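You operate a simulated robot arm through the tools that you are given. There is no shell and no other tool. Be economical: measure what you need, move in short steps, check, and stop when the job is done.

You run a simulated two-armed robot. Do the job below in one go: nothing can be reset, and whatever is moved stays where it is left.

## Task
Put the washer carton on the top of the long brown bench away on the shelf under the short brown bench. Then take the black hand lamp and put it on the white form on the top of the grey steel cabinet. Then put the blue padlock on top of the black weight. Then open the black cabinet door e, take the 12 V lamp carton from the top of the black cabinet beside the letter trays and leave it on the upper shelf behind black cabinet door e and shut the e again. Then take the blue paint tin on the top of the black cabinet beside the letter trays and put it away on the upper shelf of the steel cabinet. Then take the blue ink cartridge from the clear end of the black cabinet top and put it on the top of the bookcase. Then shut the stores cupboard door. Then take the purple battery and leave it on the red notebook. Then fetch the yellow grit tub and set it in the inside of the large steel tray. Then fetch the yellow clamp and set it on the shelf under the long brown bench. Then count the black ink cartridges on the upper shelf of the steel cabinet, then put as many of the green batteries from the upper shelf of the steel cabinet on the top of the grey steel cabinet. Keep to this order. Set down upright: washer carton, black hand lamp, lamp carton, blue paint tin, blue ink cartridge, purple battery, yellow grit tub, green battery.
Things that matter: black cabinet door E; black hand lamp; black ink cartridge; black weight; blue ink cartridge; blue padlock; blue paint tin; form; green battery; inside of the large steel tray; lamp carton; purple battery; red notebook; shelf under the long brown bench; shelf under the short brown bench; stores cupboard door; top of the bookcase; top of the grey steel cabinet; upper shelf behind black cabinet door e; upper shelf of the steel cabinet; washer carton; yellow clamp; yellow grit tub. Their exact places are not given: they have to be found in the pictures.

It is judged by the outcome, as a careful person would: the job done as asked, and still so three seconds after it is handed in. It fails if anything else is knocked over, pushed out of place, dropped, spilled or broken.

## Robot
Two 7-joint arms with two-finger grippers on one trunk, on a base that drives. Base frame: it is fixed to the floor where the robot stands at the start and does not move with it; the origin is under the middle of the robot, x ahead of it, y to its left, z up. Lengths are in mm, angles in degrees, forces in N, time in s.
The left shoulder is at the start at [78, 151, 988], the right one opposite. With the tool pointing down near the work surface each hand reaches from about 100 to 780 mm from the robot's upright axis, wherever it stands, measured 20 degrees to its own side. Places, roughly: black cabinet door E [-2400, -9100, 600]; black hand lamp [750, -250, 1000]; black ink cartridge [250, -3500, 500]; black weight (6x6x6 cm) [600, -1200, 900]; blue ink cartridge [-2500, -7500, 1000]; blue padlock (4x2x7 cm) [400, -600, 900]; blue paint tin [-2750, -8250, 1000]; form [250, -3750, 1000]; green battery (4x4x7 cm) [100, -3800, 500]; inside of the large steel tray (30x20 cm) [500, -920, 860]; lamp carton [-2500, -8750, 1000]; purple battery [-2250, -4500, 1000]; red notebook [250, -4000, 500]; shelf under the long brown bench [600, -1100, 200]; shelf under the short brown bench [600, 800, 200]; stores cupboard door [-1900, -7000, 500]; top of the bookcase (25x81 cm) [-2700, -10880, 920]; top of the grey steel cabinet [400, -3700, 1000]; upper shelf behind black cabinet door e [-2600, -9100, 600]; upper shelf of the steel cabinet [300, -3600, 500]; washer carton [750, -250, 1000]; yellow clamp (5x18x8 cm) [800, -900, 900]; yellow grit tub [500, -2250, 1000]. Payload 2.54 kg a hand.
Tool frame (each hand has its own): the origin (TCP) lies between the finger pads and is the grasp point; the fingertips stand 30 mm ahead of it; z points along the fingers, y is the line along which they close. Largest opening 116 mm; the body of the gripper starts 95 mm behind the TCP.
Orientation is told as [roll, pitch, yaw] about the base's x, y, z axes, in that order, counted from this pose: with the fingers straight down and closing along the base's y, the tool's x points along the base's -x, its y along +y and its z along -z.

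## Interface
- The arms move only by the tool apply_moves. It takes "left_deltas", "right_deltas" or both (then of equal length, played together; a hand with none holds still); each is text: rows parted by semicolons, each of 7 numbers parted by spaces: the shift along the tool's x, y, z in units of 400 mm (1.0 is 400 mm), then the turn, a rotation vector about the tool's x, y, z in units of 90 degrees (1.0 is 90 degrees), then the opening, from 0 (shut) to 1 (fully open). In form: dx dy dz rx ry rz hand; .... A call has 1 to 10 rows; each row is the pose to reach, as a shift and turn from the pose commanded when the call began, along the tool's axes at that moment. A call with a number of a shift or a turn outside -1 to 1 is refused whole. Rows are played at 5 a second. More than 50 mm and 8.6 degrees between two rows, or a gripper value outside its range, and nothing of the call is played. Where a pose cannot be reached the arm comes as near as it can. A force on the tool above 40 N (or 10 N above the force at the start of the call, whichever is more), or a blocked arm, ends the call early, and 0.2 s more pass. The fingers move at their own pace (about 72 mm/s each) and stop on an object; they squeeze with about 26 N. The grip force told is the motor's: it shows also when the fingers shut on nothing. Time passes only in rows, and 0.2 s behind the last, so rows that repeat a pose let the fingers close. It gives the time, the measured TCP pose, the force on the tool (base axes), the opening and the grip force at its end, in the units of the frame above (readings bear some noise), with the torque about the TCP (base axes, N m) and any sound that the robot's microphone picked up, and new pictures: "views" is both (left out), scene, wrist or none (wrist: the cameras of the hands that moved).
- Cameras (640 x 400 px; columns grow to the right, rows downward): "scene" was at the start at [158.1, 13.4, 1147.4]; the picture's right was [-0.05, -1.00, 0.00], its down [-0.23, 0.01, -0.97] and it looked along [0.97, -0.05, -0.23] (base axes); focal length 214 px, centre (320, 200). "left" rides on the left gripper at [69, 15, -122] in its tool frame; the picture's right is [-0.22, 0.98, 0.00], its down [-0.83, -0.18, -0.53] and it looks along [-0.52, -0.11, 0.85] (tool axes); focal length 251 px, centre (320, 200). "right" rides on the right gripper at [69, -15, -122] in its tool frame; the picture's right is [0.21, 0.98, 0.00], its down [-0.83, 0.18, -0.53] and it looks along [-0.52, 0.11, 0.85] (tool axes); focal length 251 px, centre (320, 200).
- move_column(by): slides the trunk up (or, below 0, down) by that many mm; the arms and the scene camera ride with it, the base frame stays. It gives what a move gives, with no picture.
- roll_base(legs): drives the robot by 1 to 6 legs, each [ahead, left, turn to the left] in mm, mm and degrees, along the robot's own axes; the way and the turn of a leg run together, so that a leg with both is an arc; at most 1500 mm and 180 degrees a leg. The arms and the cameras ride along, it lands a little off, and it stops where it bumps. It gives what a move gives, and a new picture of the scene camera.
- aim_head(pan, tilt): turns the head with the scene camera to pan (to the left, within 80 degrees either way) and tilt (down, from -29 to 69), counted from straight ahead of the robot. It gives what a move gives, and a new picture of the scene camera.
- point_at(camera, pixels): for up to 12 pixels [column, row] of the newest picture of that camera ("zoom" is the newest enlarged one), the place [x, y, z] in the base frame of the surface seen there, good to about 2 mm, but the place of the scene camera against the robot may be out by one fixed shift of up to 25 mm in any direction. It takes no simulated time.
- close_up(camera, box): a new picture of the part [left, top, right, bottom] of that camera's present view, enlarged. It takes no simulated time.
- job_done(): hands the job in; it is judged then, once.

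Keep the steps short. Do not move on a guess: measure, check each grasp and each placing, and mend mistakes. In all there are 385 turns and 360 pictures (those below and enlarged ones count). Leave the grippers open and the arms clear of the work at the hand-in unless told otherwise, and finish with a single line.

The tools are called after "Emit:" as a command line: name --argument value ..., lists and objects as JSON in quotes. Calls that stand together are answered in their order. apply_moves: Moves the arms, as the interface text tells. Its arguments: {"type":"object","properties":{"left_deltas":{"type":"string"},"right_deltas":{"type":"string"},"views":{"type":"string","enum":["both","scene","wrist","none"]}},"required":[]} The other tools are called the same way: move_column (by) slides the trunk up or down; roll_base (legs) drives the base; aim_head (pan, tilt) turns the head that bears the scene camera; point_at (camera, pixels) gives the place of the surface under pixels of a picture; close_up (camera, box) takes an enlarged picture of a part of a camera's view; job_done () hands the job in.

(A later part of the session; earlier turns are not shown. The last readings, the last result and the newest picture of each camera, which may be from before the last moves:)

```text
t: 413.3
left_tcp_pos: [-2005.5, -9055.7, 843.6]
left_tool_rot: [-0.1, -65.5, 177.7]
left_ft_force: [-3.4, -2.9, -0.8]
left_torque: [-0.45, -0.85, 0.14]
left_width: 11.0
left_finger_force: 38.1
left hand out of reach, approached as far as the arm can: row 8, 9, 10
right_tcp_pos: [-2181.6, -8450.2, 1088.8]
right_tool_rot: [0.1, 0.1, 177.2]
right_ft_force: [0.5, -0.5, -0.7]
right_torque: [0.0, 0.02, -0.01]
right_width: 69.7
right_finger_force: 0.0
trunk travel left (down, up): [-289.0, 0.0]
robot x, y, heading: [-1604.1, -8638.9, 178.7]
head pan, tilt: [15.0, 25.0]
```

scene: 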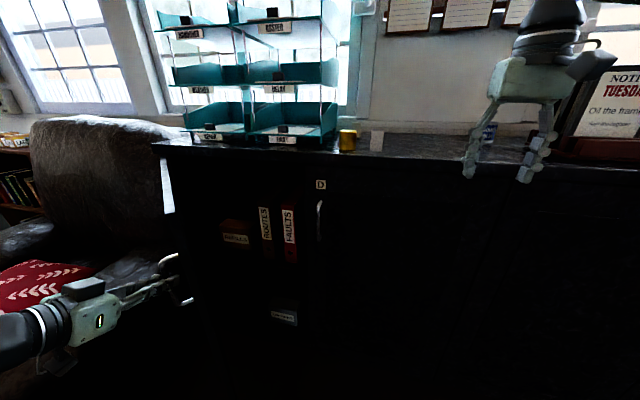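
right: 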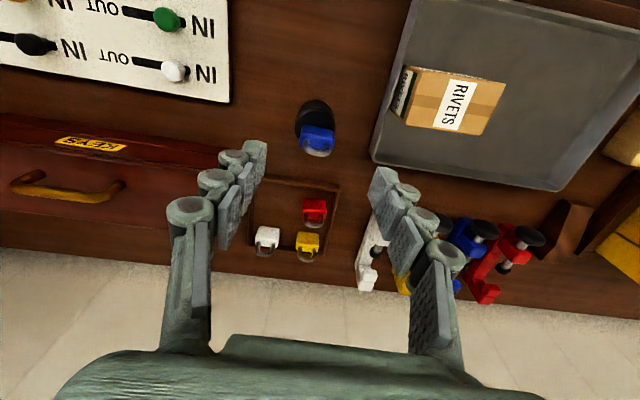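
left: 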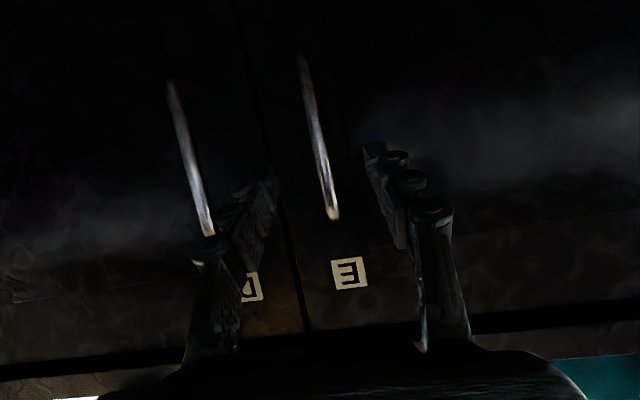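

Door at about 40°. I swing it farther by moving the base along the arc while holding the handle.

Emit:
roll_base --legs '[[-82, 107, 0], [-52, 125, 0]]'

```text
t: 416.4
left_tcp_pos: [-1876.7, -9289.3, 846.4]
left_tool_rot: [-0.1, -65.7, 177.7]
left_ft_force: [-29.9, -6.9, 3.7]
left_torque: [-0.54, 0.5, 0.07]
left_width: 11.2
left_finger_force: 38.3
right_tcp_pos: [-2053.8, -8685.1, 1087.0]
right_tool_rot: [0.1, 0.1, 177.2]
right_ft_force: [0.5, -0.2, 0.5]
right_torque: [0.0, -0.01, 0.0]
right_width: 69.6
right_finger_force: 0.0
trunk travel left (down, up): [-289.0, 0.0]
robot x, y, heading: [-1473.2, -8872.7, 179.2]
head pan, tilt: [15.0, 25.0]
```

scene: 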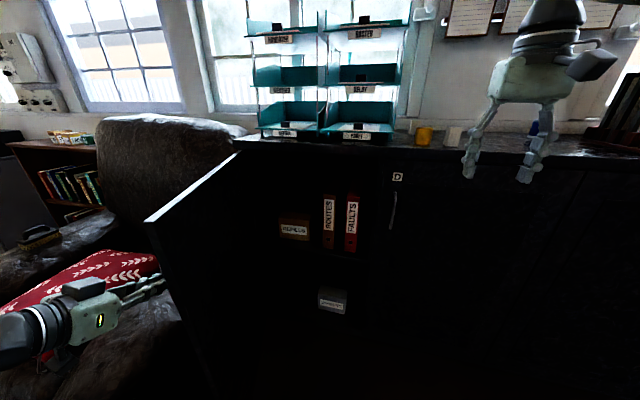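

Emit:
apply_moves --left_deltas "0 0 0 0 0 0 0.2; 0 0 0 0 0 0 0.3; 0 0 0 0 0 0 0.3; 0 0 -0.05 0 0 0 0.3; 0 0 -0.12 0 0 0 0.3; 0 0.03 -0.22 0 0 0 0.3; 0 0.06 -0.32 0 0 0 0.3" --views "scene"

```text
t: 418.0
left_tcp_pos: [-1872.7, -9287.1, 852.3]
left_tool_rot: [0.1, -65.8, 177.7]
left_ft_force: [-0.9, 0.6, 0.2]
left_torque: [0.03, 0.0, 0.03]
left_width: 34.9
left_finger_force: 0.2
left hand out of reach, approached as far as the arm can: row 4, 5, 6, 7
right_tcp_pos: [-2050.9, -8684.2, 1088.3]
right_tool_rot: [0.2, 0.0, 177.4]
right_ft_force: [0.1, 0.0, -0.1]
right_torque: [-0.02, -0.02, 0.03]
right_width: 69.7
right_finger_force: 0.1
trunk travel left (down, up): [-289.0, 0.0]
robot x, y, heading: [-1479.5, -8875.7, 178.9]
head pan, tilt: [15.0, 25.0]
```

scene: 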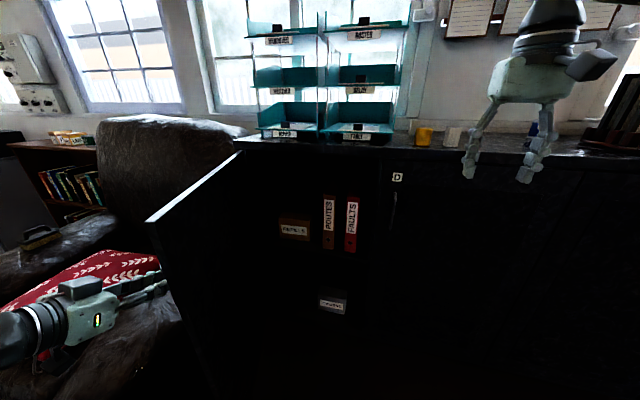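

Emit:
roll_base --legs '[[-160, 0, 0]]'

```text
t: 419.4
left_tcp_pos: [-1718.6, -9289.9, 852.3]
left_tool_rot: [0.2, -65.9, 177.4]
left_ft_force: [-0.1, -0.2, -0.2]
left_torque: [0.01, -0.01, 0.01]
left_width: 34.9
left_finger_force: 0.0
right_tcp_pos: [-1894.3, -8685.0, 1088.4]
right_tool_rot: [0.1, 0.0, 177.2]
right_ft_force: [0.2, 0.1, 0.2]
right_torque: [0.01, 0.06, -0.01]
right_width: 69.6
right_finger_force: 0.1
trunk travel left (down, up): [-289.0, 0.0]
robot x, y, heading: [-1320.4, -8875.1, 178.9]
head pan, tilt: [15.0, 25.0]
```

scene: 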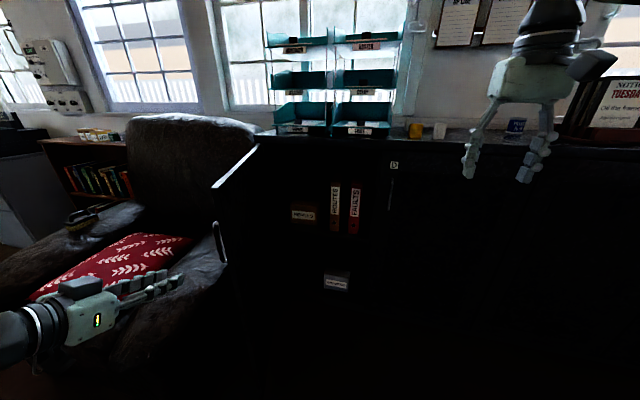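

Emit:
close_up --camera "scene" --box '[220, 130, 420, 310]'

Emit:
point_at --camera "scene" --pixels '[[303, 213], [280, 228], [320, 232], [355, 205], [350, 235], [370, 230], [300, 160], [260, 240], [337, 282], [270, 222], [235, 180], [420, 130]]'

```text
2.22 times, centred on (320, 220) of scene
```

zoom: 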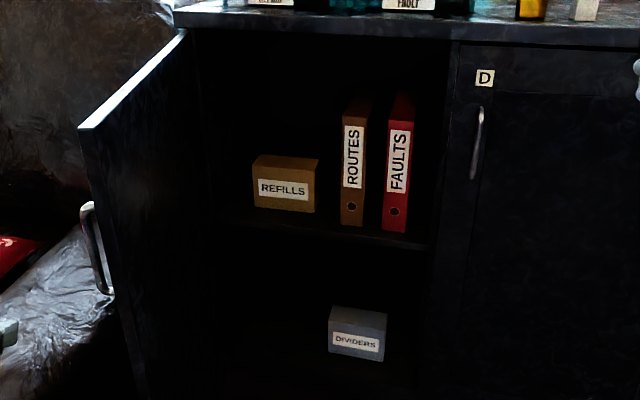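

```text
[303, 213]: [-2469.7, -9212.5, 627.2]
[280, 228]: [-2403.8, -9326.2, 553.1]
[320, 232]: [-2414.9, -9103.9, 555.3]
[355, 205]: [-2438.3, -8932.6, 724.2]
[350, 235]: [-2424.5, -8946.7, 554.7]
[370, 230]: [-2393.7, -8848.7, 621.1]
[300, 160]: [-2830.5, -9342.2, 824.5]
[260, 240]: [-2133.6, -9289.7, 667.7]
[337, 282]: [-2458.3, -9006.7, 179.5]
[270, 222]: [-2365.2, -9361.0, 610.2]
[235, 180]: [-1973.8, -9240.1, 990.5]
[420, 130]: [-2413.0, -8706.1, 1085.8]
```

Emit:
point_at --camera "zoom" --pixels '[[317, 185], [254, 185], [343, 185], [366, 185], [318, 160], [330, 225], [230, 225], [215, 200], [258, 157], [205, 150]]'

Emit:
close_up --camera "scene" --box '[390, 100, 540, 160]'

```text
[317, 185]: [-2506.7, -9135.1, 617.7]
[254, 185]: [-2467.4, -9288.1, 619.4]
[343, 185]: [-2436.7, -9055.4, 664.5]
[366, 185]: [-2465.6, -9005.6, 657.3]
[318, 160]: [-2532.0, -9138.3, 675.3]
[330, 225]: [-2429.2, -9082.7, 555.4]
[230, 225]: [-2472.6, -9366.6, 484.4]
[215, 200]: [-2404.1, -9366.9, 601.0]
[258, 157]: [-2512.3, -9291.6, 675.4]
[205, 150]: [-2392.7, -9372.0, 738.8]
```

```text
4.27 times, centred on (465, 130) of scene
```

zoom: 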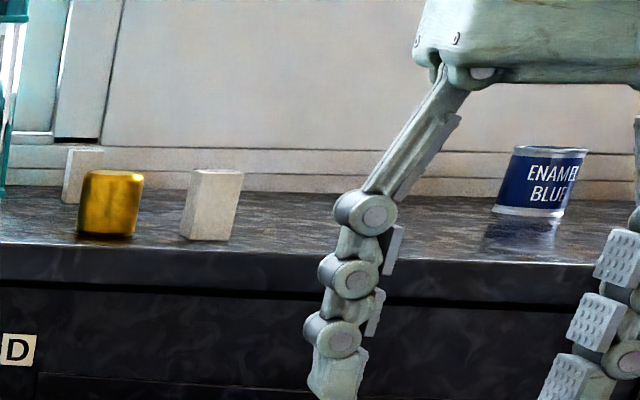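

Emit:
roll_base --legs '[[0, -425, 1], [330, 0, 0]]'

Emit:
apply_moves --left_deltas "-0.1 -0.04 0 0 0.08 0 1; -0.2 -0.08 -0.02 0 0.16 0 1; -0.3 -0.12 -0.04 0 0.24 0 1; -0.4 -0.16 -0.06 0 0.32 0 1; -0.5 -0.2 -0.1 0 0.32 0 1; -0.58 -0.25 -0.14 0 0.32 0 1" --views "both"

```text
t: 425.8
left_tcp_pos: [-2021.7, -8868.3, 851.9]
left_tool_rot: [0.2, -65.8, 178.6]
left_ft_force: [0.2, 0.4, -0.1]
left_torque: [-0.02, 0.0, -0.02]
left_width: 34.8
left_finger_force: 0.1
right_tcp_pos: [-2209.4, -8268.8, 1088.0]
right_tool_rot: [0.1, 0.0, 178.3]
right_ft_force: [0.3, -0.2, -0.2]
right_torque: [0.0, -0.01, -0.03]
right_width: 69.7
right_finger_force: 0.1
trunk travel left (down, up): [-289.0, 0.0]
robot x, y, heading: [-1632.3, -8445.3, 179.9]
head pan, tilt: [15.0, 25.0]
```

scene: 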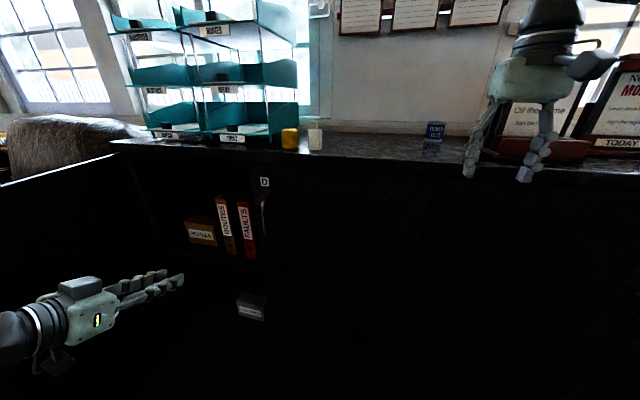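

```text
t: 427.2
left_tcp_pos: [-2060.7, -8766.9, 1088.8]
left_tool_rot: [0.0, -36.9, 178.7]
left_ft_force: [-0.7, 0.4, -0.7]
left_torque: [-0.01, -0.04, -0.01]
left_width: 116.2
left_finger_force: 0.0
left hand out of reach, approached as far as the arm can: row 1, 2
right_tcp_pos: [-2208.1, -8267.6, 1088.5]
right_tool_rot: [0.1, -0.1, 178.2]
right_ft_force: [1.2, 0.2, 0.2]
right_torque: [-0.03, -0.02, 0.01]
right_width: 69.7
right_finger_force: 0.2
trunk travel left (down, up): [-289.0, 0.0]
robot x, y, heading: [-1630.3, -8444.9, 179.7]
head pan, tilt: [15.0, 25.0]
```

scene: 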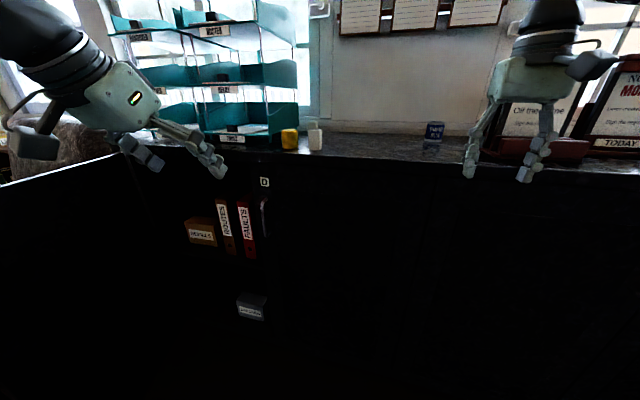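
left: 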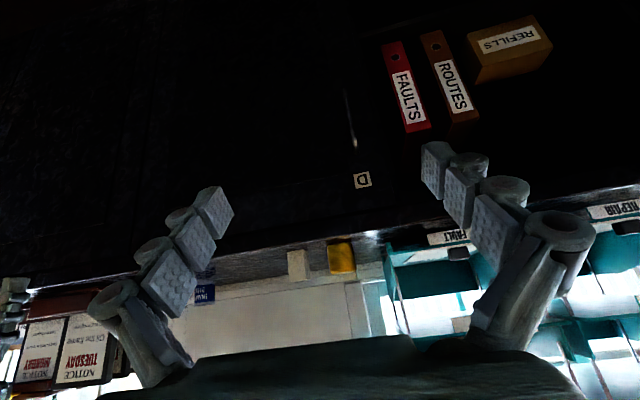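

Emit:
close_up --camera "left" --box '[260, 220, 400, 310]'

Emit:
close_up --camera "scene" --box '[250, 100, 350, 170]'

```text
4.44 times, centred on (330, 265) of left
```

zoom: 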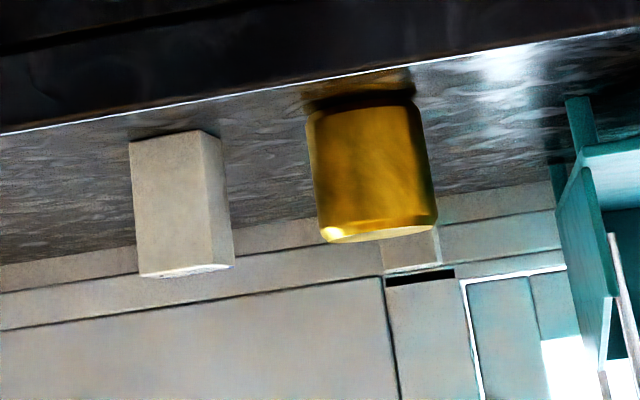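

```text
5.71 times, centred on (300, 135) of scene
```

zoom: 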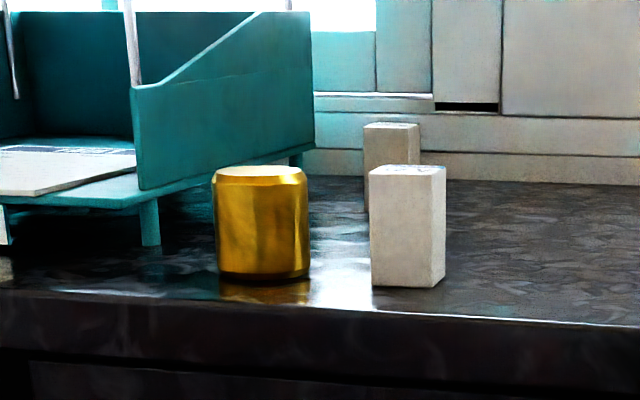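

I need a view from above to read the cartons. Retract the right hand, straighten the left, then drive closer.

Emit:
apply_moves --left_deltas "0.02 -0.04 -0.07 0 0.07 0 1; 0.04 -0.08 -0.14 0 0.14 0 1; 0.06 -0.12 -0.21 0 0.21 0 1; 0.08 -0.16 -0.28 0 0.28 0 1; 0.1 -0.2 -0.35 0 0.35 0 1; 0.11 -0.23 -0.395 0 0.41 0 1; 0.11 -0.23 -0.395 0 0.41 0 1" --right_deltas "0.1 0 0 0 0 0 0.6; 0.2 0 0 0 0 0 0.6; 0.3 0 0 0 0 0 0.6; 0.4 0 0 0 0 0 0.6; 0.5 0 0 0 0 0 0.6; 0.6 0 0 0 0 0 0.6; 0.675 0 0 0 0 0 0.6" --views "none"

Emit:
roll_base --legs '[[300, 0, 0]]'

Emit:
apply_moves --left_deltas "0 0 -0.02 0 0 0 1" --views "wrist"

```text
t: 428.8
left_tcp_pos: [-1929.3, -8679.6, 1188.5]
left_tool_rot: [0.0, 0.0, 178.6]
left_ft_force: [-0.2, 0.4, 0.2]
left_torque: [0.0, 0.02, 0.02]
left_width: 116.0
left_finger_force: 0.1
right_tcp_pos: [-1939.6, -8276.3, 1090.0]
right_tool_rot: [0.1, 0.0, 178.2]
right_ft_force: [0.6, 0.4, -0.2]
right_torque: [-0.02, 0.02, -0.02]
right_width: 69.5
right_finger_force: 0.0
trunk travel left (down, up): [-289.0, 0.0]
robot x, y, heading: [-1631.1, -8448.5, 179.4]
head pan, tilt: [15.0, 25.0]
```

```text
t: 430.9
left_tcp_pos: [-2236.2, -8675.8, 1186.9]
left_tool_rot: [0.0, 0.0, 178.1]
left_ft_force: [-0.2, 0.0, 0.3]
left_torque: [0.0, -0.02, 0.02]
left_width: 116.2
left_finger_force: 0.1
right_tcp_pos: [-2242.2, -8270.9, 1090.7]
right_tool_rot: [0.1, 0.0, 177.7]
right_ft_force: [0.2, -1.0, 0.3]
right_torque: [0.0, -0.09, 0.0]
right_width: 69.5
right_finger_force: 0.1
trunk travel left (down, up): [-289.0, 0.0]
robot x, y, heading: [-1932.0, -8445.1, 179.1]
head pan, tilt: [15.0, 25.0]
```

scene: 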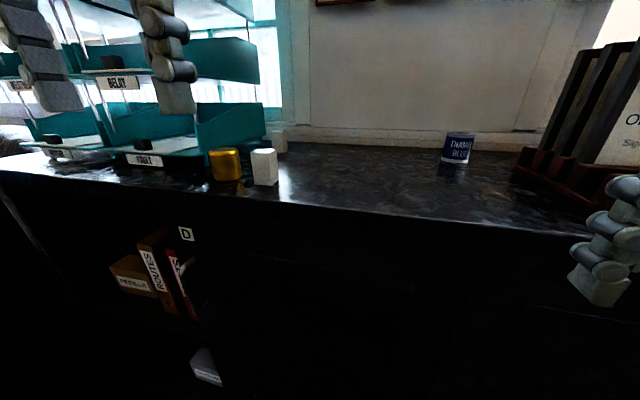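

```text
t: 431.2
left_tcp_pos: [-2236.6, -8674.3, 1195.1]
left_tool_rot: [0.0, -0.1, 178.0]
left_ft_force: [0.2, -0.1, 0.0]
left_torque: [-0.02, -0.03, -0.02]
left_width: 115.9
left_finger_force: 0.1
right_tcp_pos: [-2241.2, -8271.5, 1090.3]
right_tool_rot: [0.1, -0.1, 177.8]
right_ft_force: [-0.5, 0.0, 0.0]
right_torque: [0.01, 0.0, 0.02]
right_width: 69.7
right_finger_force: 0.0
trunk travel left (down, up): [-289.0, 0.0]
robot x, y, heading: [-1930.9, -8446.9, 179.3]
head pan, tilt: [15.0, 25.0]
```

left: 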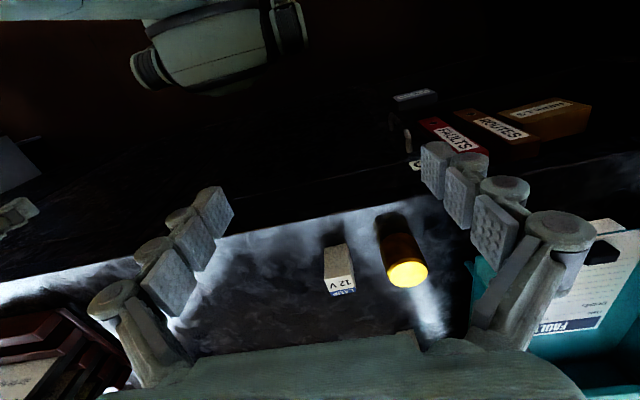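

Emit:
close_up --camera "left" --box '[300, 230, 440, 310]'

Emit:
point_at --camera "zoom" --pixels '[[112, 205], [135, 280], [225, 265], [205, 190], [115, 100], [185, 80], [170, 230], [430, 250], [440, 150]]'

```text
4.57 times, centred on (370, 270) of left
```

zoom: 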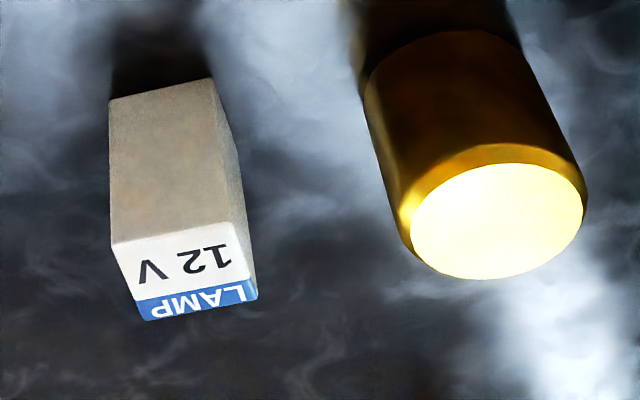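

```text
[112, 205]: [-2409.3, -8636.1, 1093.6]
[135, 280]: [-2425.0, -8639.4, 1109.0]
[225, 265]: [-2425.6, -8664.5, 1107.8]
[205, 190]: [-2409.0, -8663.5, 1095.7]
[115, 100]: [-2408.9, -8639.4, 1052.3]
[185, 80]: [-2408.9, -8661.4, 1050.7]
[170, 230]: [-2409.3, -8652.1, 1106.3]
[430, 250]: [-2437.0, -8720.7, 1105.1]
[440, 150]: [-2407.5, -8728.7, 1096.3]
```

The front carton reads "12 V LAMP": centre ≈(−2427,−8651), top 1109. Left hand to a 45° pregrasp.

Emit:
apply_moves --left_deltas "-0.044 -0.008 0 0 -0.083 0 0.8; -0.088 -0.016 0 0 -0.167 0 0.6; -0.132 -0.024 0 0 -0.25 0 0.47; -0.176 -0.032 0.02 0 -0.333 0 0.47; -0.22 -0.04 0.05 0 -0.417 0 0.47; -0.264 -0.048 0.08 0 -0.5 0 0.47; -0.264 -0.048 0.08 0 -0.5 0 0.47" --views "wrist"

```text
t: 432.9
left_tcp_pos: [-2338.8, -8652.5, 1163.9]
left_tool_rot: [0.0, -45.3, 178.1]
left_ft_force: [-0.3, -0.7, -0.3]
left_torque: [-0.01, 0.05, 0.0]
left_width: 54.5
left_finger_force: 0.2
right_tcp_pos: [-2242.5, -8272.8, 1090.4]
right_tool_rot: [0.1, 0.1, 177.7]
right_ft_force: [0.0, -0.5, 0.3]
right_torque: [0.0, -0.01, 0.02]
right_width: 69.5
right_finger_force: 0.0
trunk travel left (down, up): [-289.0, 0.0]
robot x, y, heading: [-1936.1, -8446.8, 179.3]
head pan, tilt: [15.0, 25.0]
```

left: 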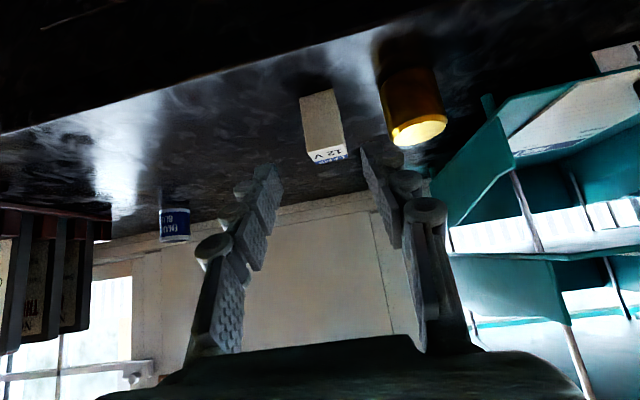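

Emit:
apply_moves --left_deltas "0 0.004 0.1 0 0 0 0.47; 0 0.004 0.2 0 0 0 0.47; 0 0.004 0.3 0 0 0 0.47; 0 0.004 0.3 0 0 0 0.47; 0 0.004 0.3 0 0 0 0; 0 0.004 0.3 0 0 0 0; 0 0.004 0.3 0 0 0 0" --views "wrist"

```text
t: 434.4
left_tcp_pos: [-2426.7, -8651.3, 1079.0]
left_tool_rot: [0.0, -45.1, 178.1]
left_ft_force: [0.0, -0.1, -0.4]
left_torque: [0.0, -0.01, -0.02]
left_width: 32.6
left_finger_force: 25.9
right_tcp_pos: [-2241.5, -8272.4, 1089.7]
right_tool_rot: [0.1, 0.0, 177.7]
right_ft_force: [-0.6, 0.1, -0.2]
right_torque: [0.02, -0.02, 0.01]
right_width: 69.7
right_finger_force: 0.1
trunk travel left (down, up): [-289.0, 0.0]
robot x, y, heading: [-1935.8, -8449.9, 179.5]
head pan, tilt: [15.0, 25.0]
```

left: 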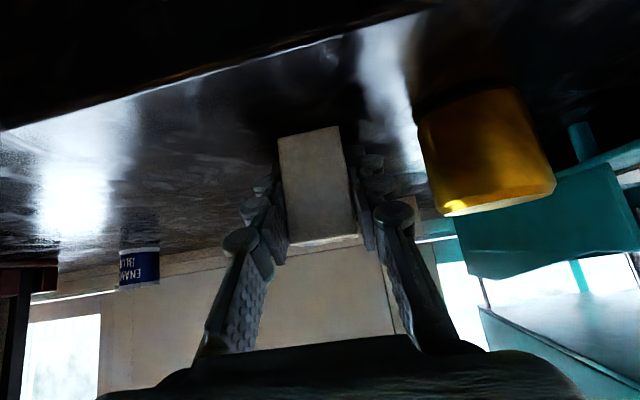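

Emit:
point_at --camera "left" --pixels '[[200, 130], [230, 150], [300, 110], [290, 150]]'

Emit:
apply_moves --left_deltas "-0.05 0 -0.05 0 0 0 0; -0.1 0 -0.1 0 0 0 0; -0.15 0 -0.15 0 0 0 0; -0.08 0 -0.22 0 0 0 0; 0 0 -0.3 0 0 0 0" --views "none"

Emit:
roll_base --legs '[[-330, 0, 0], [0, 430, 0]]'

Emit:
move_column --by -150

```text
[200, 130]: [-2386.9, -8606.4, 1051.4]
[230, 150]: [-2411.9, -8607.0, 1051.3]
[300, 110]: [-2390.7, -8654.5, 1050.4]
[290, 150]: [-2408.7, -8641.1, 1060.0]
```

```text
t: 435.6
left_tcp_pos: [-2338.9, -8653.0, 1163.8]
left_tool_rot: [0.1, -45.1, 178.1]
left_ft_force: [-0.2, -0.2, 0.3]
left_torque: [0.01, 0.02, -0.01]
left_width: 32.4
left_finger_force: 26.3
right_tcp_pos: [-2240.5, -8271.3, 1090.0]
right_tool_rot: [0.2, 0.0, 177.7]
right_ft_force: [0.1, -0.1, -0.3]
right_torque: [-0.03, 0.02, 0.04]
right_width: 69.5
right_finger_force: 0.1
trunk travel left (down, up): [-289.0, 0.0]
robot x, y, heading: [-1931.6, -8445.1, 179.1]
head pan, tilt: [15.0, 25.0]
```

```text
t: 442.1
left_tcp_pos: [-2011.1, -9084.3, 1162.8]
left_tool_rot: [0.0, -45.2, 178.3]
left_ft_force: [-0.7, 0.2, -0.5]
left_torque: [0.0, 0.03, 0.01]
left_width: 32.6
left_finger_force: 25.7
right_tcp_pos: [-1913.9, -8703.1, 1089.8]
right_tool_rot: [0.1, 0.1, 177.6]
right_ft_force: [0.5, 0.8, -0.8]
right_torque: [0.01, 0.0, 0.0]
right_width: 69.7
right_finger_force: 0.2
trunk travel left (down, up): [-289.0, 0.0]
robot x, y, heading: [-1606.6, -8877.6, 179.5]
head pan, tilt: [15.0, 25.0]
```

scene: 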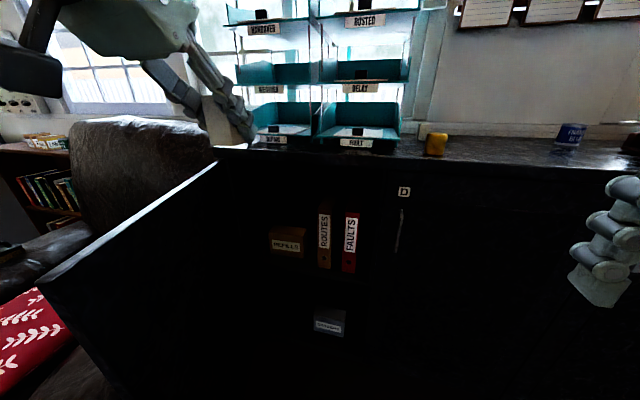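

```text
t: 443.9
left_tcp_pos: [-2012.0, -9084.5, 1014.3]
left_tool_rot: [0.0, -45.1, 178.1]
left_ft_force: [-0.4, -0.4, -0.8]
left_torque: [0.01, 0.01, -0.02]
left_width: 32.3
left_finger_force: 25.9
right_tcp_pos: [-1913.3, -8702.3, 940.5]
right_tool_rot: [0.1, 0.1, 177.7]
right_ft_force: [0.0, 0.0, 0.3]
right_torque: [-0.05, -0.02, 0.03]
right_width: 69.7
right_finger_force: 0.1
trunk travel left (down, up): [-139.0, 150.0]
robot x, y, heading: [-1608.8, -8872.0, 179.2]
head pan, tilt: [15.0, 25.0]
```

Emit:
move_column --by -110

Emit:
apply_moves --left_deltas "0.07 0.01 0.07 0 0 0 0; 0.14 0.02 0.14 0 0 0 0; 0.21 0.03 0.21 0 0 0 0; 0.28 0.04 0.28 0 0 0 0; 0.35 0.05 0.35 0 0 0 0; 0.42 0.06 0.42 0 0 0 0; 0.49 0.06 0.49 0 0 0 0" --views "both"

```text
t: 445.3
left_tcp_pos: [-2011.8, -9084.5, 903.2]
left_tool_rot: [0.0, -45.1, 178.2]
left_ft_force: [-0.1, 0.2, -0.9]
left_torque: [-0.03, 0.02, -0.01]
left_width: 32.4
left_finger_force: 25.7
right_tcp_pos: [-1913.2, -8703.5, 830.9]
right_tool_rot: [0.1, 0.1, 177.6]
right_ft_force: [-0.5, -0.2, -0.5]
right_torque: [0.02, -0.01, 0.01]
right_width: 69.5
right_finger_force: 0.1
trunk travel left (down, up): [-29.0, 260.0]
robot x, y, heading: [-1602.5, -8877.0, 179.1]
head pan, tilt: [15.0, 25.0]
```

```text
t: 447.1
left_tcp_pos: [-2073.5, -9110.8, 674.1]
left_tool_rot: [2.3, -49.3, 174.0]
left_ft_force: [-0.4, -0.5, -1.7]
left_torque: [-0.01, 0.06, 0.02]
left_width: 32.3
left_finger_force: 25.7
left hand out of reach, approached as far as the arm can: row 3, 4, 5, 6, 7
right_tcp_pos: [-1892.4, -8698.6, 834.9]
right_tool_rot: [0.8, -1.3, 178.6]
right_ft_force: [-0.1, 1.1, -0.3]
right_torque: [-0.05, 0.04, -0.01]
right_width: 69.6
right_finger_force: 0.1
trunk travel left (down, up): [-29.0, 260.0]
robot x, y, heading: [-1593.7, -8874.7, -179.8]
head pan, tilt: [15.0, 25.0]
stopped in row 7 (left hand): the arm was blocked; the commanded pose is now the measured one
```

scene: 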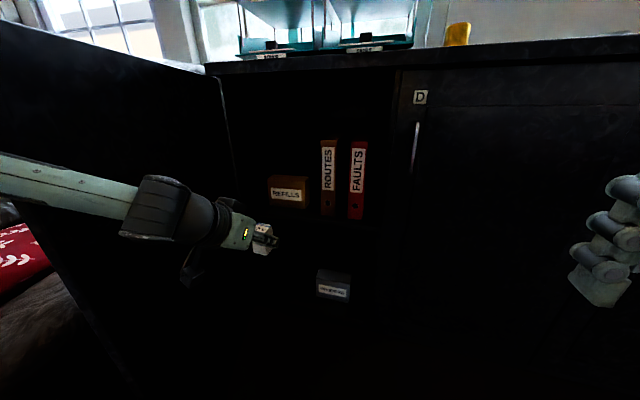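
left: 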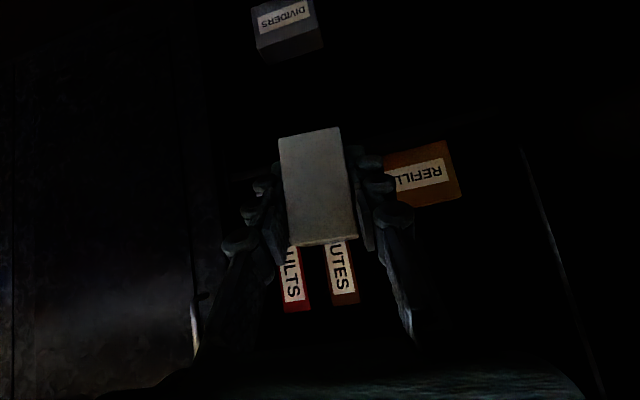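

The left elbow met the open door. I back the arm out, and will come in from the right at a slant instead.

Emit:
apply_moves --left_deltas "-0.07 -0.01 -0.07 0 0 0 0; -0.14 -0.02 -0.14 0 0 0 0; -0.21 -0.03 -0.21 0 0 0 0; -0.28 -0.04 -0.28 0 0 0 0; -0.35 -0.05 -0.35 0 0 0 0" --views "none"

Emit:
roll_base --legs '[[0, -350, 0], [0, 0, 38]]'

```text
t: 448.3
left_tcp_pos: [-2075.5, -9096.3, 847.2]
left_tool_rot: [0.3, -46.9, 175.7]
left_ft_force: [-0.3, -0.5, -0.5]
left_torque: [0.04, -0.03, 0.01]
left_width: 32.3
left_finger_force: 26.2
left hand out of reach, approached as far as the arm can: row 1
right_tcp_pos: [-1907.2, -8703.2, 828.9]
right_tool_rot: [0.1, 0.0, 178.2]
right_ft_force: [-0.7, 0.2, 0.3]
right_torque: [0.0, 0.0, 0.02]
right_width: 69.7
right_finger_force: 0.1
trunk travel left (down, up): [-29.0, 260.0]
robot x, y, heading: [-1599.0, -8875.2, 179.8]
head pan, tilt: [15.0, 25.0]
```

```text
t: 454.1
left_tcp_pos: [-1840.7, -8982.1, 846.3]
left_tool_rot: [0.4, -46.8, -146.7]
left_ft_force: [0.6, -0.2, -0.9]
left_torque: [-0.01, -0.02, 0.01]
left_width: 32.7
left_finger_force: 26.0
right_tcp_pos: [-1945.6, -8568.5, 830.8]
right_tool_rot: [0.0, 0.0, -144.2]
right_ft_force: [0.1, -0.2, -0.3]
right_torque: [-0.01, 0.02, 0.02]
right_width: 69.4
right_finger_force: 0.1
trunk travel left (down, up): [-29.0, 260.0]
robot x, y, heading: [-1594.8, -8515.5, -142.4]
head pan, tilt: [15.0, 25.0]
```

scene: 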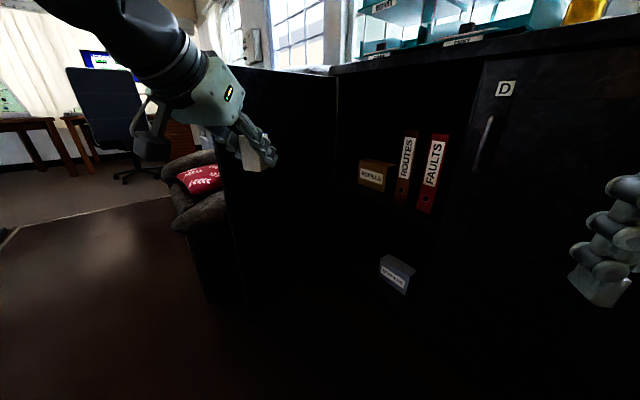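

Emit:
apply_moves --left_deltas "0.031 -0.055 0.074 -0.005 0 -0.005 0; 0.062 -0.11 0.149 -0.01 0.005 -0.009 0; 0.093 -0.165 0.223 -0.015 0.01 -0.014 0; 0.125 -0.22 0.297 -0.02 0.01 -0.019 0; 0.156 -0.274 0.371 -0.025 0.015 -0.024 0; 0.187 -0.329 0.446 -0.03 0.02 -0.028 0; 0.218 -0.384 0.52 -0.035 0.02 -0.033 0" --views "none"

```text
t: 455.7
left_tcp_pos: [-1998.9, -8910.8, 641.9]
left_tool_rot: [0.4, -45.3, -142.3]
left_ft_force: [1.2, 0.0, -0.4]
left_torque: [0.01, -0.01, -0.03]
left_width: 32.6
left_finger_force: 26.2
left hand out of reach, approached as far as the arm can: row 7
right_tcp_pos: [-1946.5, -8569.5, 830.5]
right_tool_rot: [0.1, 0.0, -144.2]
right_ft_force: [-0.4, 0.0, 0.1]
right_torque: [-0.05, 0.04, -0.01]
right_width: 69.5
right_finger_force: 0.2
trunk travel left (down, up): [-29.0, 260.0]
robot x, y, heading: [-1596.7, -8516.6, -142.7]
head pan, tilt: [15.0, 25.0]
```

Emit:
roll_base --legs '[[400, -85, 0]]'

Emit:
apply_moves --left_deltas "0 0 0.005 0 0 0 0" --views "wrist"

```text
t: 458.3
left_tcp_pos: [-2364.5, -9075.5, 642.7]
left_tool_rot: [0.3, -45.2, -142.7]
left_ft_force: [0.1, -0.1, -0.1]
left_torque: [-0.02, 0.0, 0.02]
left_width: 32.4
left_finger_force: 25.7
right_tcp_pos: [-2309.4, -8735.0, 832.2]
right_tool_rot: [-0.3, -0.5, -144.5]
right_ft_force: [-0.3, 0.5, 0.2]
right_torque: [0.01, -0.01, -0.01]
right_width: 69.7
right_finger_force: 0.1
trunk travel left (down, up): [-29.0, 260.0]
robot x, y, heading: [-1962.4, -8684.8, -143.0]
head pan, tilt: [15.0, 25.0]
stopped in leg 1: the robot was blocked; the commanded pose is now the measured one
```

scene: 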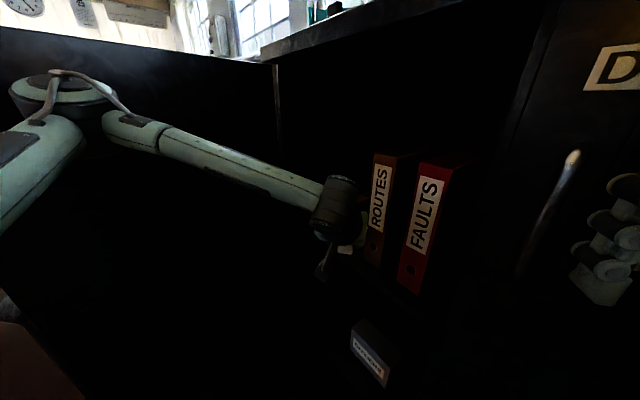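

```text
t: 458.7
left_tcp_pos: [-2366.2, -9078.2, 641.1]
left_tool_rot: [0.3, -45.2, -142.7]
left_ft_force: [-0.7, 0.3, -0.1]
left_torque: [0.03, -0.03, -0.03]
left_width: 32.3
left_finger_force: 25.1
right_tcp_pos: [-2309.9, -8734.2, 832.0]
right_tool_rot: [-0.3, -0.5, -144.6]
right_ft_force: [0.8, 0.3, 0.3]
right_torque: [-0.01, 0.0, 0.01]
right_width: 69.5
right_finger_force: 0.2
trunk travel left (down, up): [-29.0, 260.0]
robot x, y, heading: [-1957.8, -8682.9, -142.7]
head pan, tilt: [15.0, 25.0]
```

left: 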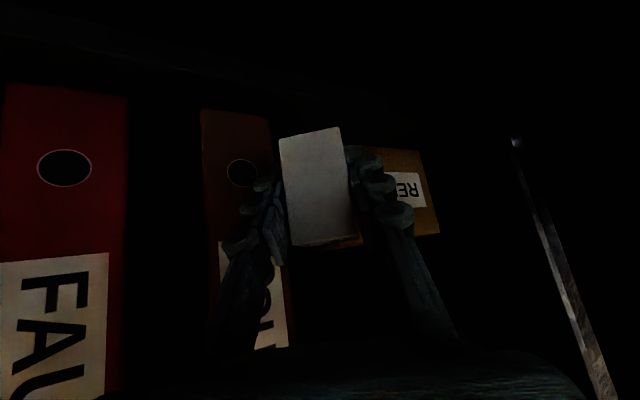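

Emit:
apply_moves --left_deltas "-0.03 -0.005 0.04 0 0 0 0; -0.06 -0.01 0.08 0 0 0 0; -0.09 -0.015 0.12 0 0 0 0; -0.07 -0.02 0.155 0 0 0 0; -0.05 -0.02 0.191 0 0 0 0" --views "wrist"

```text
t: 459.9
left_tcp_pos: [-2401.8, -9132.8, 615.3]
left_tool_rot: [0.1, -45.3, -142.7]
left_ft_force: [0.1, -0.8, -0.2]
left_torque: [0.0, -0.01, 0.01]
left_width: 32.3
left_finger_force: 26.3
left hand out of reach, approached as far as the arm can: row 1, 2, 3, 4, 5
right_tcp_pos: [-2309.0, -8735.7, 832.3]
right_tool_rot: [-0.3, -0.4, -144.6]
right_ft_force: [-0.5, -0.2, 0.3]
right_torque: [-0.04, -0.04, -0.01]
right_width: 69.5
right_finger_force: 0.0
trunk travel left (down, up): [-29.0, 260.0]
robot x, y, heading: [-1959.0, -8684.1, -142.8]
head pan, tilt: [15.0, 25.0]
```

left: 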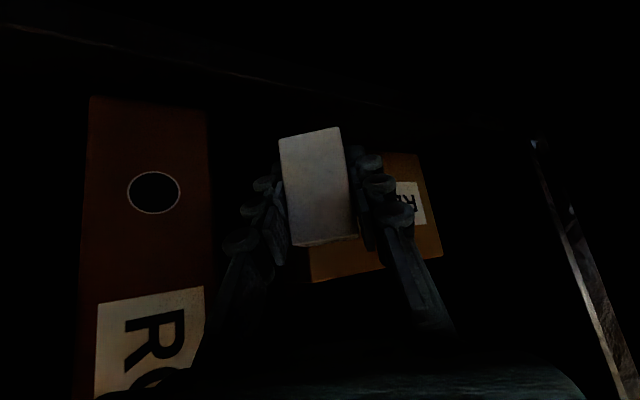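

Emit:
apply_moves --left_deltas "0.004 -0.02 0.009 0.049 0 0.049 0; 0.008 -0.04 0.018 0.098 0 0.098 0; 0.012 -0.06 0.027 0.147 0 0.147 0; 0.0165 -0.0765 0.0365 0.196 0 0.196 0; 0.0165 -0.0765 0.0365 0.196 0 0.196 0" --views "wrist"

```text
t: 461.1
left_tcp_pos: [-2421.7, -9109.6, 599.4]
left_tool_rot: [0.4, -45.1, -167.7]
left_ft_force: [0.4, -1.7, 0.0]
left_torque: [0.02, -0.01, -0.03]
left_width: 32.4
left_finger_force: 26.2
right_tcp_pos: [-2308.2, -8734.6, 832.2]
right_tool_rot: [-0.2, -0.5, -144.6]
right_ft_force: [-0.9, -0.5, -0.6]
right_torque: [0.0, 0.0, 0.04]
right_width: 69.4
right_finger_force: 0.2
trunk travel left (down, up): [-29.0, 260.0]
robot x, y, heading: [-1962.3, -8683.6, -143.2]
head pan, tilt: [15.0, 25.0]
```

left: 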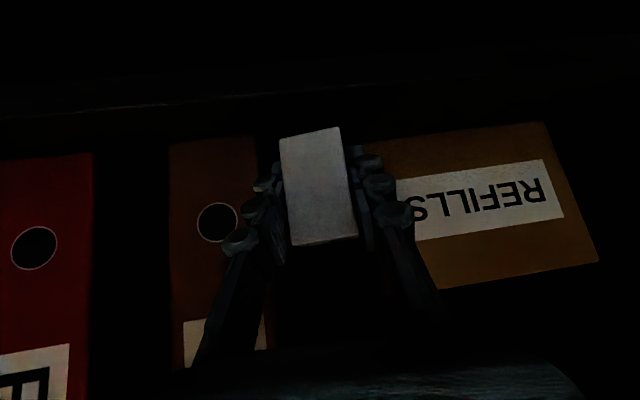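

Emit:
point_at --camera "left" --pixels '[[250, 150], [200, 160], [400, 150], [450, 140], [315, 118], [315, 108], [220, 120], [285, 140], [338, 130]]'

```text
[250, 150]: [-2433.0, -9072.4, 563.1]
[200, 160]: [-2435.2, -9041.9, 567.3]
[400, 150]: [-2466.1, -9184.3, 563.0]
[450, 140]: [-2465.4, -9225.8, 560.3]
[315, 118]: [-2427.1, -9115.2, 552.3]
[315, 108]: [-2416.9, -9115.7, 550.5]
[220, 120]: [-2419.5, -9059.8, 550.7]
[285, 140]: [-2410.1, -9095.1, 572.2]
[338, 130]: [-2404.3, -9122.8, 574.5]
```

Emit:
apply_moves --left_deltas "-0.004 0 0.02 0 0 0 0; 0.006 0 0.034 0 0 0 0; 0.0145 0 0.0425 0 0 0 0; 0.021 0 0.049 0 0 0 0; 0.024 0 0.052 0 0 0 0" --views "none"

```text
t: 462.3
left_tcp_pos: [-2432.5, -9112.4, 578.6]
left_tool_rot: [0.4, -45.3, -167.7]
left_ft_force: [2.8, 1.6, 9.5]
left_torque: [0.11, -0.11, -0.03]
left_width: 32.5
left_finger_force: 26.2
right_tcp_pos: [-2309.0, -8734.7, 832.0]
right_tool_rot: [-0.2, -0.4, -144.6]
right_ft_force: [0.6, -0.3, 0.1]
right_torque: [-0.02, -0.02, 0.0]
right_width: 69.5
right_finger_force: 0.0
trunk travel left (down, up): [-29.0, 260.0]
robot x, y, heading: [-1962.9, -8685.5, -143.1]
head pan, tilt: [15.0, 25.0]
```

Emit:
apply_moves --left_deltas "0 0 -0.002 0 0 0 0.35; 0 0 -0.002 0 0 0 0.4; 0 0 -0.002 0 0 0 0.4; 0 0 -0.06 0 0 0 0.4; 0 0 -0.14 0 0 0 0.4; 0 0 -0.22 0 0 0 0.4; 0 0 -0.3 0 0 0 0.4" --views "wrist"

```text
t: 463.9
left_tcp_pos: [-2348.0, -9093.3, 663.5]
left_tool_rot: [0.4, -45.2, -167.7]
left_ft_force: [-0.6, 0.6, 0.6]
left_torque: [-0.02, -0.01, -0.02]
left_width: 46.5
left_finger_force: 0.0
right_tcp_pos: [-2307.9, -8734.6, 832.9]
right_tool_rot: [-0.3, -0.5, -144.6]
right_ft_force: [-0.5, -0.1, -0.5]
right_torque: [0.0, 0.0, 0.02]
right_width: 69.5
right_finger_force: 0.0
trunk travel left (down, up): [-29.0, 260.0]
robot x, y, heading: [-1961.5, -8684.1, -142.9]
head pan, tilt: [15.0, 25.0]
```

left: 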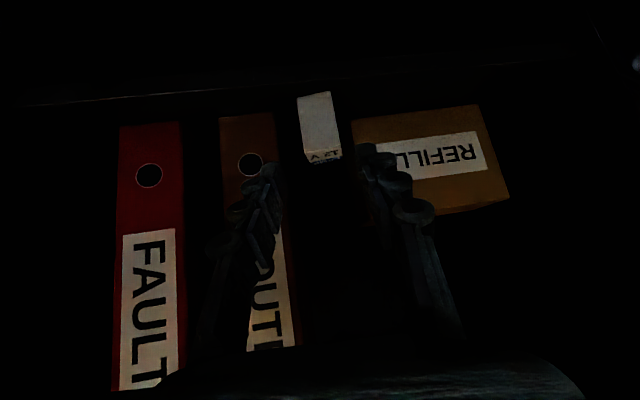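

The carton stands upright on the upper shelf. I back out the same way, turn to face the cabinet, and look at the door.

Emit:
roll_base --legs '[[-400, 85, 0], [0, 0, -37]]'

Emit:
move_column --by 200

Emit:
aim_head --pan 25 --tilt 25

```text
t: 468.2
left_tcp_pos: [-2147.7, -8606.4, 663.4]
left_tool_rot: [0.4, -45.0, 155.3]
left_ft_force: [0.1, -0.4, 0.3]
left_torque: [-0.01, 0.03, 0.0]
left_width: 46.3
left_finger_force: 0.1
right_tcp_pos: [-1901.6, -8345.1, 831.7]
right_tool_rot: [0.0, -0.3, 178.4]
right_ft_force: [-0.3, -0.2, -0.2]
right_torque: [-0.04, 0.03, -0.03]
right_width: 69.6
right_finger_force: 0.1
trunk travel left (down, up): [-29.0, 260.0]
robot x, y, heading: [-1592.7, -8516.3, 180.1]
head pan, tilt: [15.0, 25.0]
```

scene: 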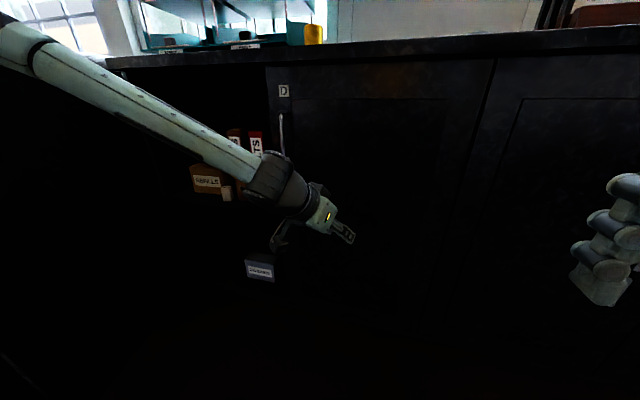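

```text
t: 470.4
left_tcp_pos: [-2148.5, -8605.8, 863.4]
left_tool_rot: [0.4, -45.0, 155.3]
left_ft_force: [-1.0, 0.5, -0.2]
left_torque: [-0.02, -0.01, 0.01]
left_width: 46.5
left_finger_force: 0.0
right_tcp_pos: [-1900.9, -8342.7, 1029.8]
right_tool_rot: [-0.1, -0.3, 178.3]
right_ft_force: [0.6, -0.4, 0.2]
right_torque: [0.04, 0.0, 0.0]
right_width: 69.6
right_finger_force: 0.0
trunk travel left (down, up): [-229.0, 60.0]
robot x, y, heading: [-1590.4, -8515.7, 179.8]
head pan, tilt: [15.0, 25.0]
```

```text
t: 471.1
left_tcp_pos: [-2147.5, -8605.9, 863.4]
left_tool_rot: [0.5, -44.9, 155.2]
left_ft_force: [0.6, 0.6, -0.1]
left_torque: [-0.01, -0.02, -0.01]
left_width: 46.6
left_finger_force: 0.1
right_tcp_pos: [-1901.2, -8344.7, 1031.6]
right_tool_rot: [-0.1, -0.4, 178.3]
right_ft_force: [0.4, 0.0, 0.7]
right_torque: [0.01, -0.02, 0.01]
right_width: 69.7
right_finger_force: 0.1
trunk travel left (down, up): [-229.0, 60.0]
robot x, y, heading: [-1594.7, -8515.1, 179.8]
head pan, tilt: [25.0, 25.0]
```

scene: 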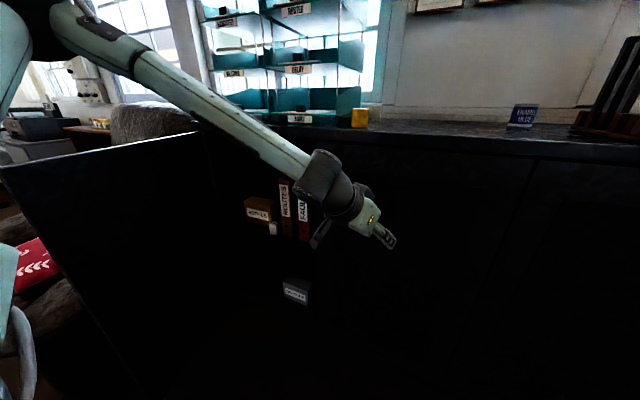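

Emit:
point_at --camera "scene" --pixels '[[8, 168], [60, 157], [120, 147], [190, 134], [25, 245], [60, 285]]'

Emit:
roll_base --legs '[[-290, 0, 0], [0, 300, 0]]'

Emit:
apply_moves --left_deltas "0 0.05 -0.09 -0.02 0 -0.02 0; 0 0.12 -0.16 -0.05 0 -0.05 0; 0 0.22 -0.2 -0.08 0 -0.08 0; 0 0.33 -0.2 -0.11 0 -0.11 0; 0 0.44 -0.2 -0.14 0 -0.14 0; 0 0.55 -0.2 -0.17 0 -0.17 0; 0 0.66 -0.2 -0.196 0 -0.196 0; 0 0.77 -0.2 -0.196 0 -0.196 0" --views "both"

```text
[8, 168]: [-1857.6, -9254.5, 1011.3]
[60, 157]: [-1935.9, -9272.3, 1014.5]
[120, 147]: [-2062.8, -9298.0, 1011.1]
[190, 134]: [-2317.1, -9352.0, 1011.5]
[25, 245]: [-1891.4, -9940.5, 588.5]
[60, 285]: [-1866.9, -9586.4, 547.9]
```

```text
t: 476.1
left_tcp_pos: [-1868.0, -8900.4, 863.2]
left_tool_rot: [0.5, -44.8, 154.7]
left_ft_force: [-0.2, -0.9, 0.3]
left_torque: [0.01, -0.01, -0.01]
left_width: 46.3
left_finger_force: 0.0
right_tcp_pos: [-1618.7, -8639.6, 1030.4]
right_tool_rot: [-0.1, -0.4, 177.7]
right_ft_force: [0.3, -0.1, -0.2]
right_torque: [0.0, 0.02, -0.05]
right_width: 69.8
right_finger_force: 0.1
trunk travel left (down, up): [-229.0, 60.0]
robot x, y, heading: [-1308.3, -8811.0, 179.4]
head pan, tilt: [25.0, 25.0]
```

scene: 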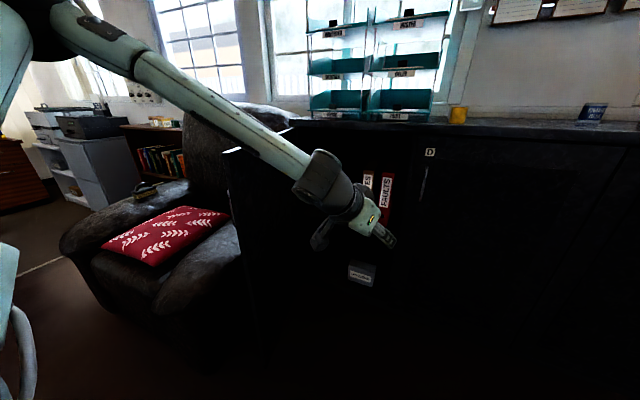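

```text
t: 477.9
left_tcp_pos: [-1949.7, -9203.3, 921.7]
left_tool_rot: [0.6, -45.0, 179.5]
left_ft_force: [0.0, -0.7, -0.6]
left_torque: [0.0, -0.02, -0.04]
left_width: 0.0
left_finger_force: 25.9
right_tcp_pos: [-1619.3, -8640.1, 1031.5]
right_tool_rot: [-0.1, -0.3, 177.8]
right_ft_force: [0.0, 0.9, -0.8]
right_torque: [0.0, 0.02, 0.06]
right_width: 69.7
right_finger_force: 0.1
trunk travel left (down, up): [-229.0, 60.0]
robot x, y, heading: [-1309.5, -8814.9, 179.7]
head pan, tilt: [25.0, 25.0]
```

scene: 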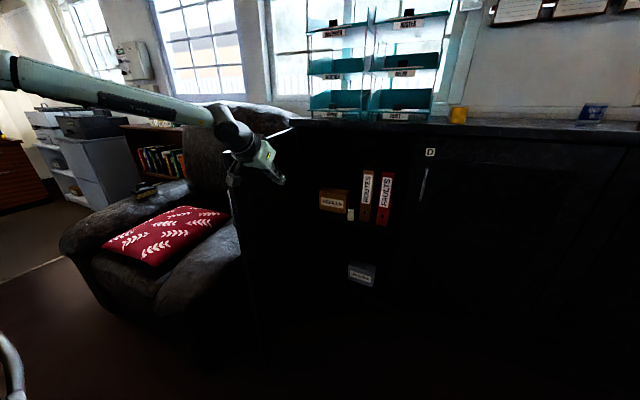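
left: 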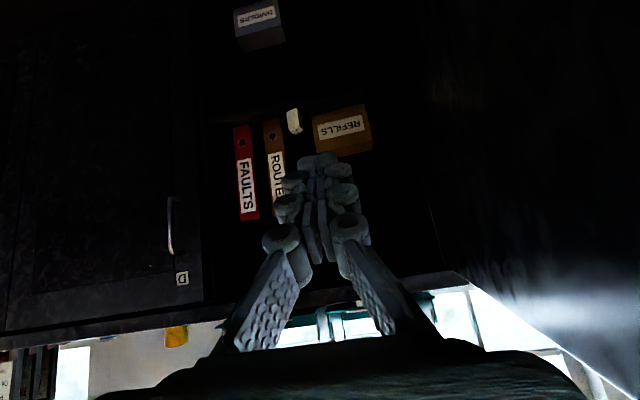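

Emit:
roll_base --legs '[[-200, 0, 0], [0, 175, 0], [190, 0, 0]]'

```text
t: 482.6
left_tcp_pos: [-1937.3, -9380.0, 921.7]
left_tool_rot: [0.5, -44.8, 179.5]
left_ft_force: [-0.5, 0.7, -0.2]
left_torque: [0.03, -0.02, -0.02]
left_width: 0.1
left_finger_force: 26.4
right_tcp_pos: [-1608.0, -8816.2, 1031.1]
right_tool_rot: [-0.1, -0.4, 177.6]
right_ft_force: [-0.8, -0.6, 0.0]
right_torque: [0.02, -0.01, 0.0]
right_width: 69.4
right_finger_force: 0.2
trunk travel left (down, up): [-229.0, 60.0]
robot x, y, heading: [-1296.4, -8989.9, 179.3]
head pan, tilt: [25.0, 25.0]
```

scene: 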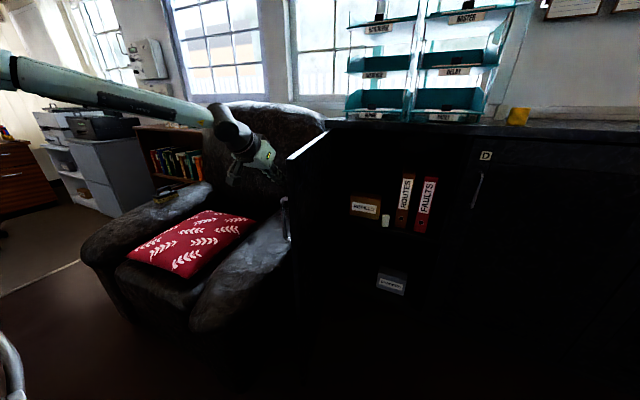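

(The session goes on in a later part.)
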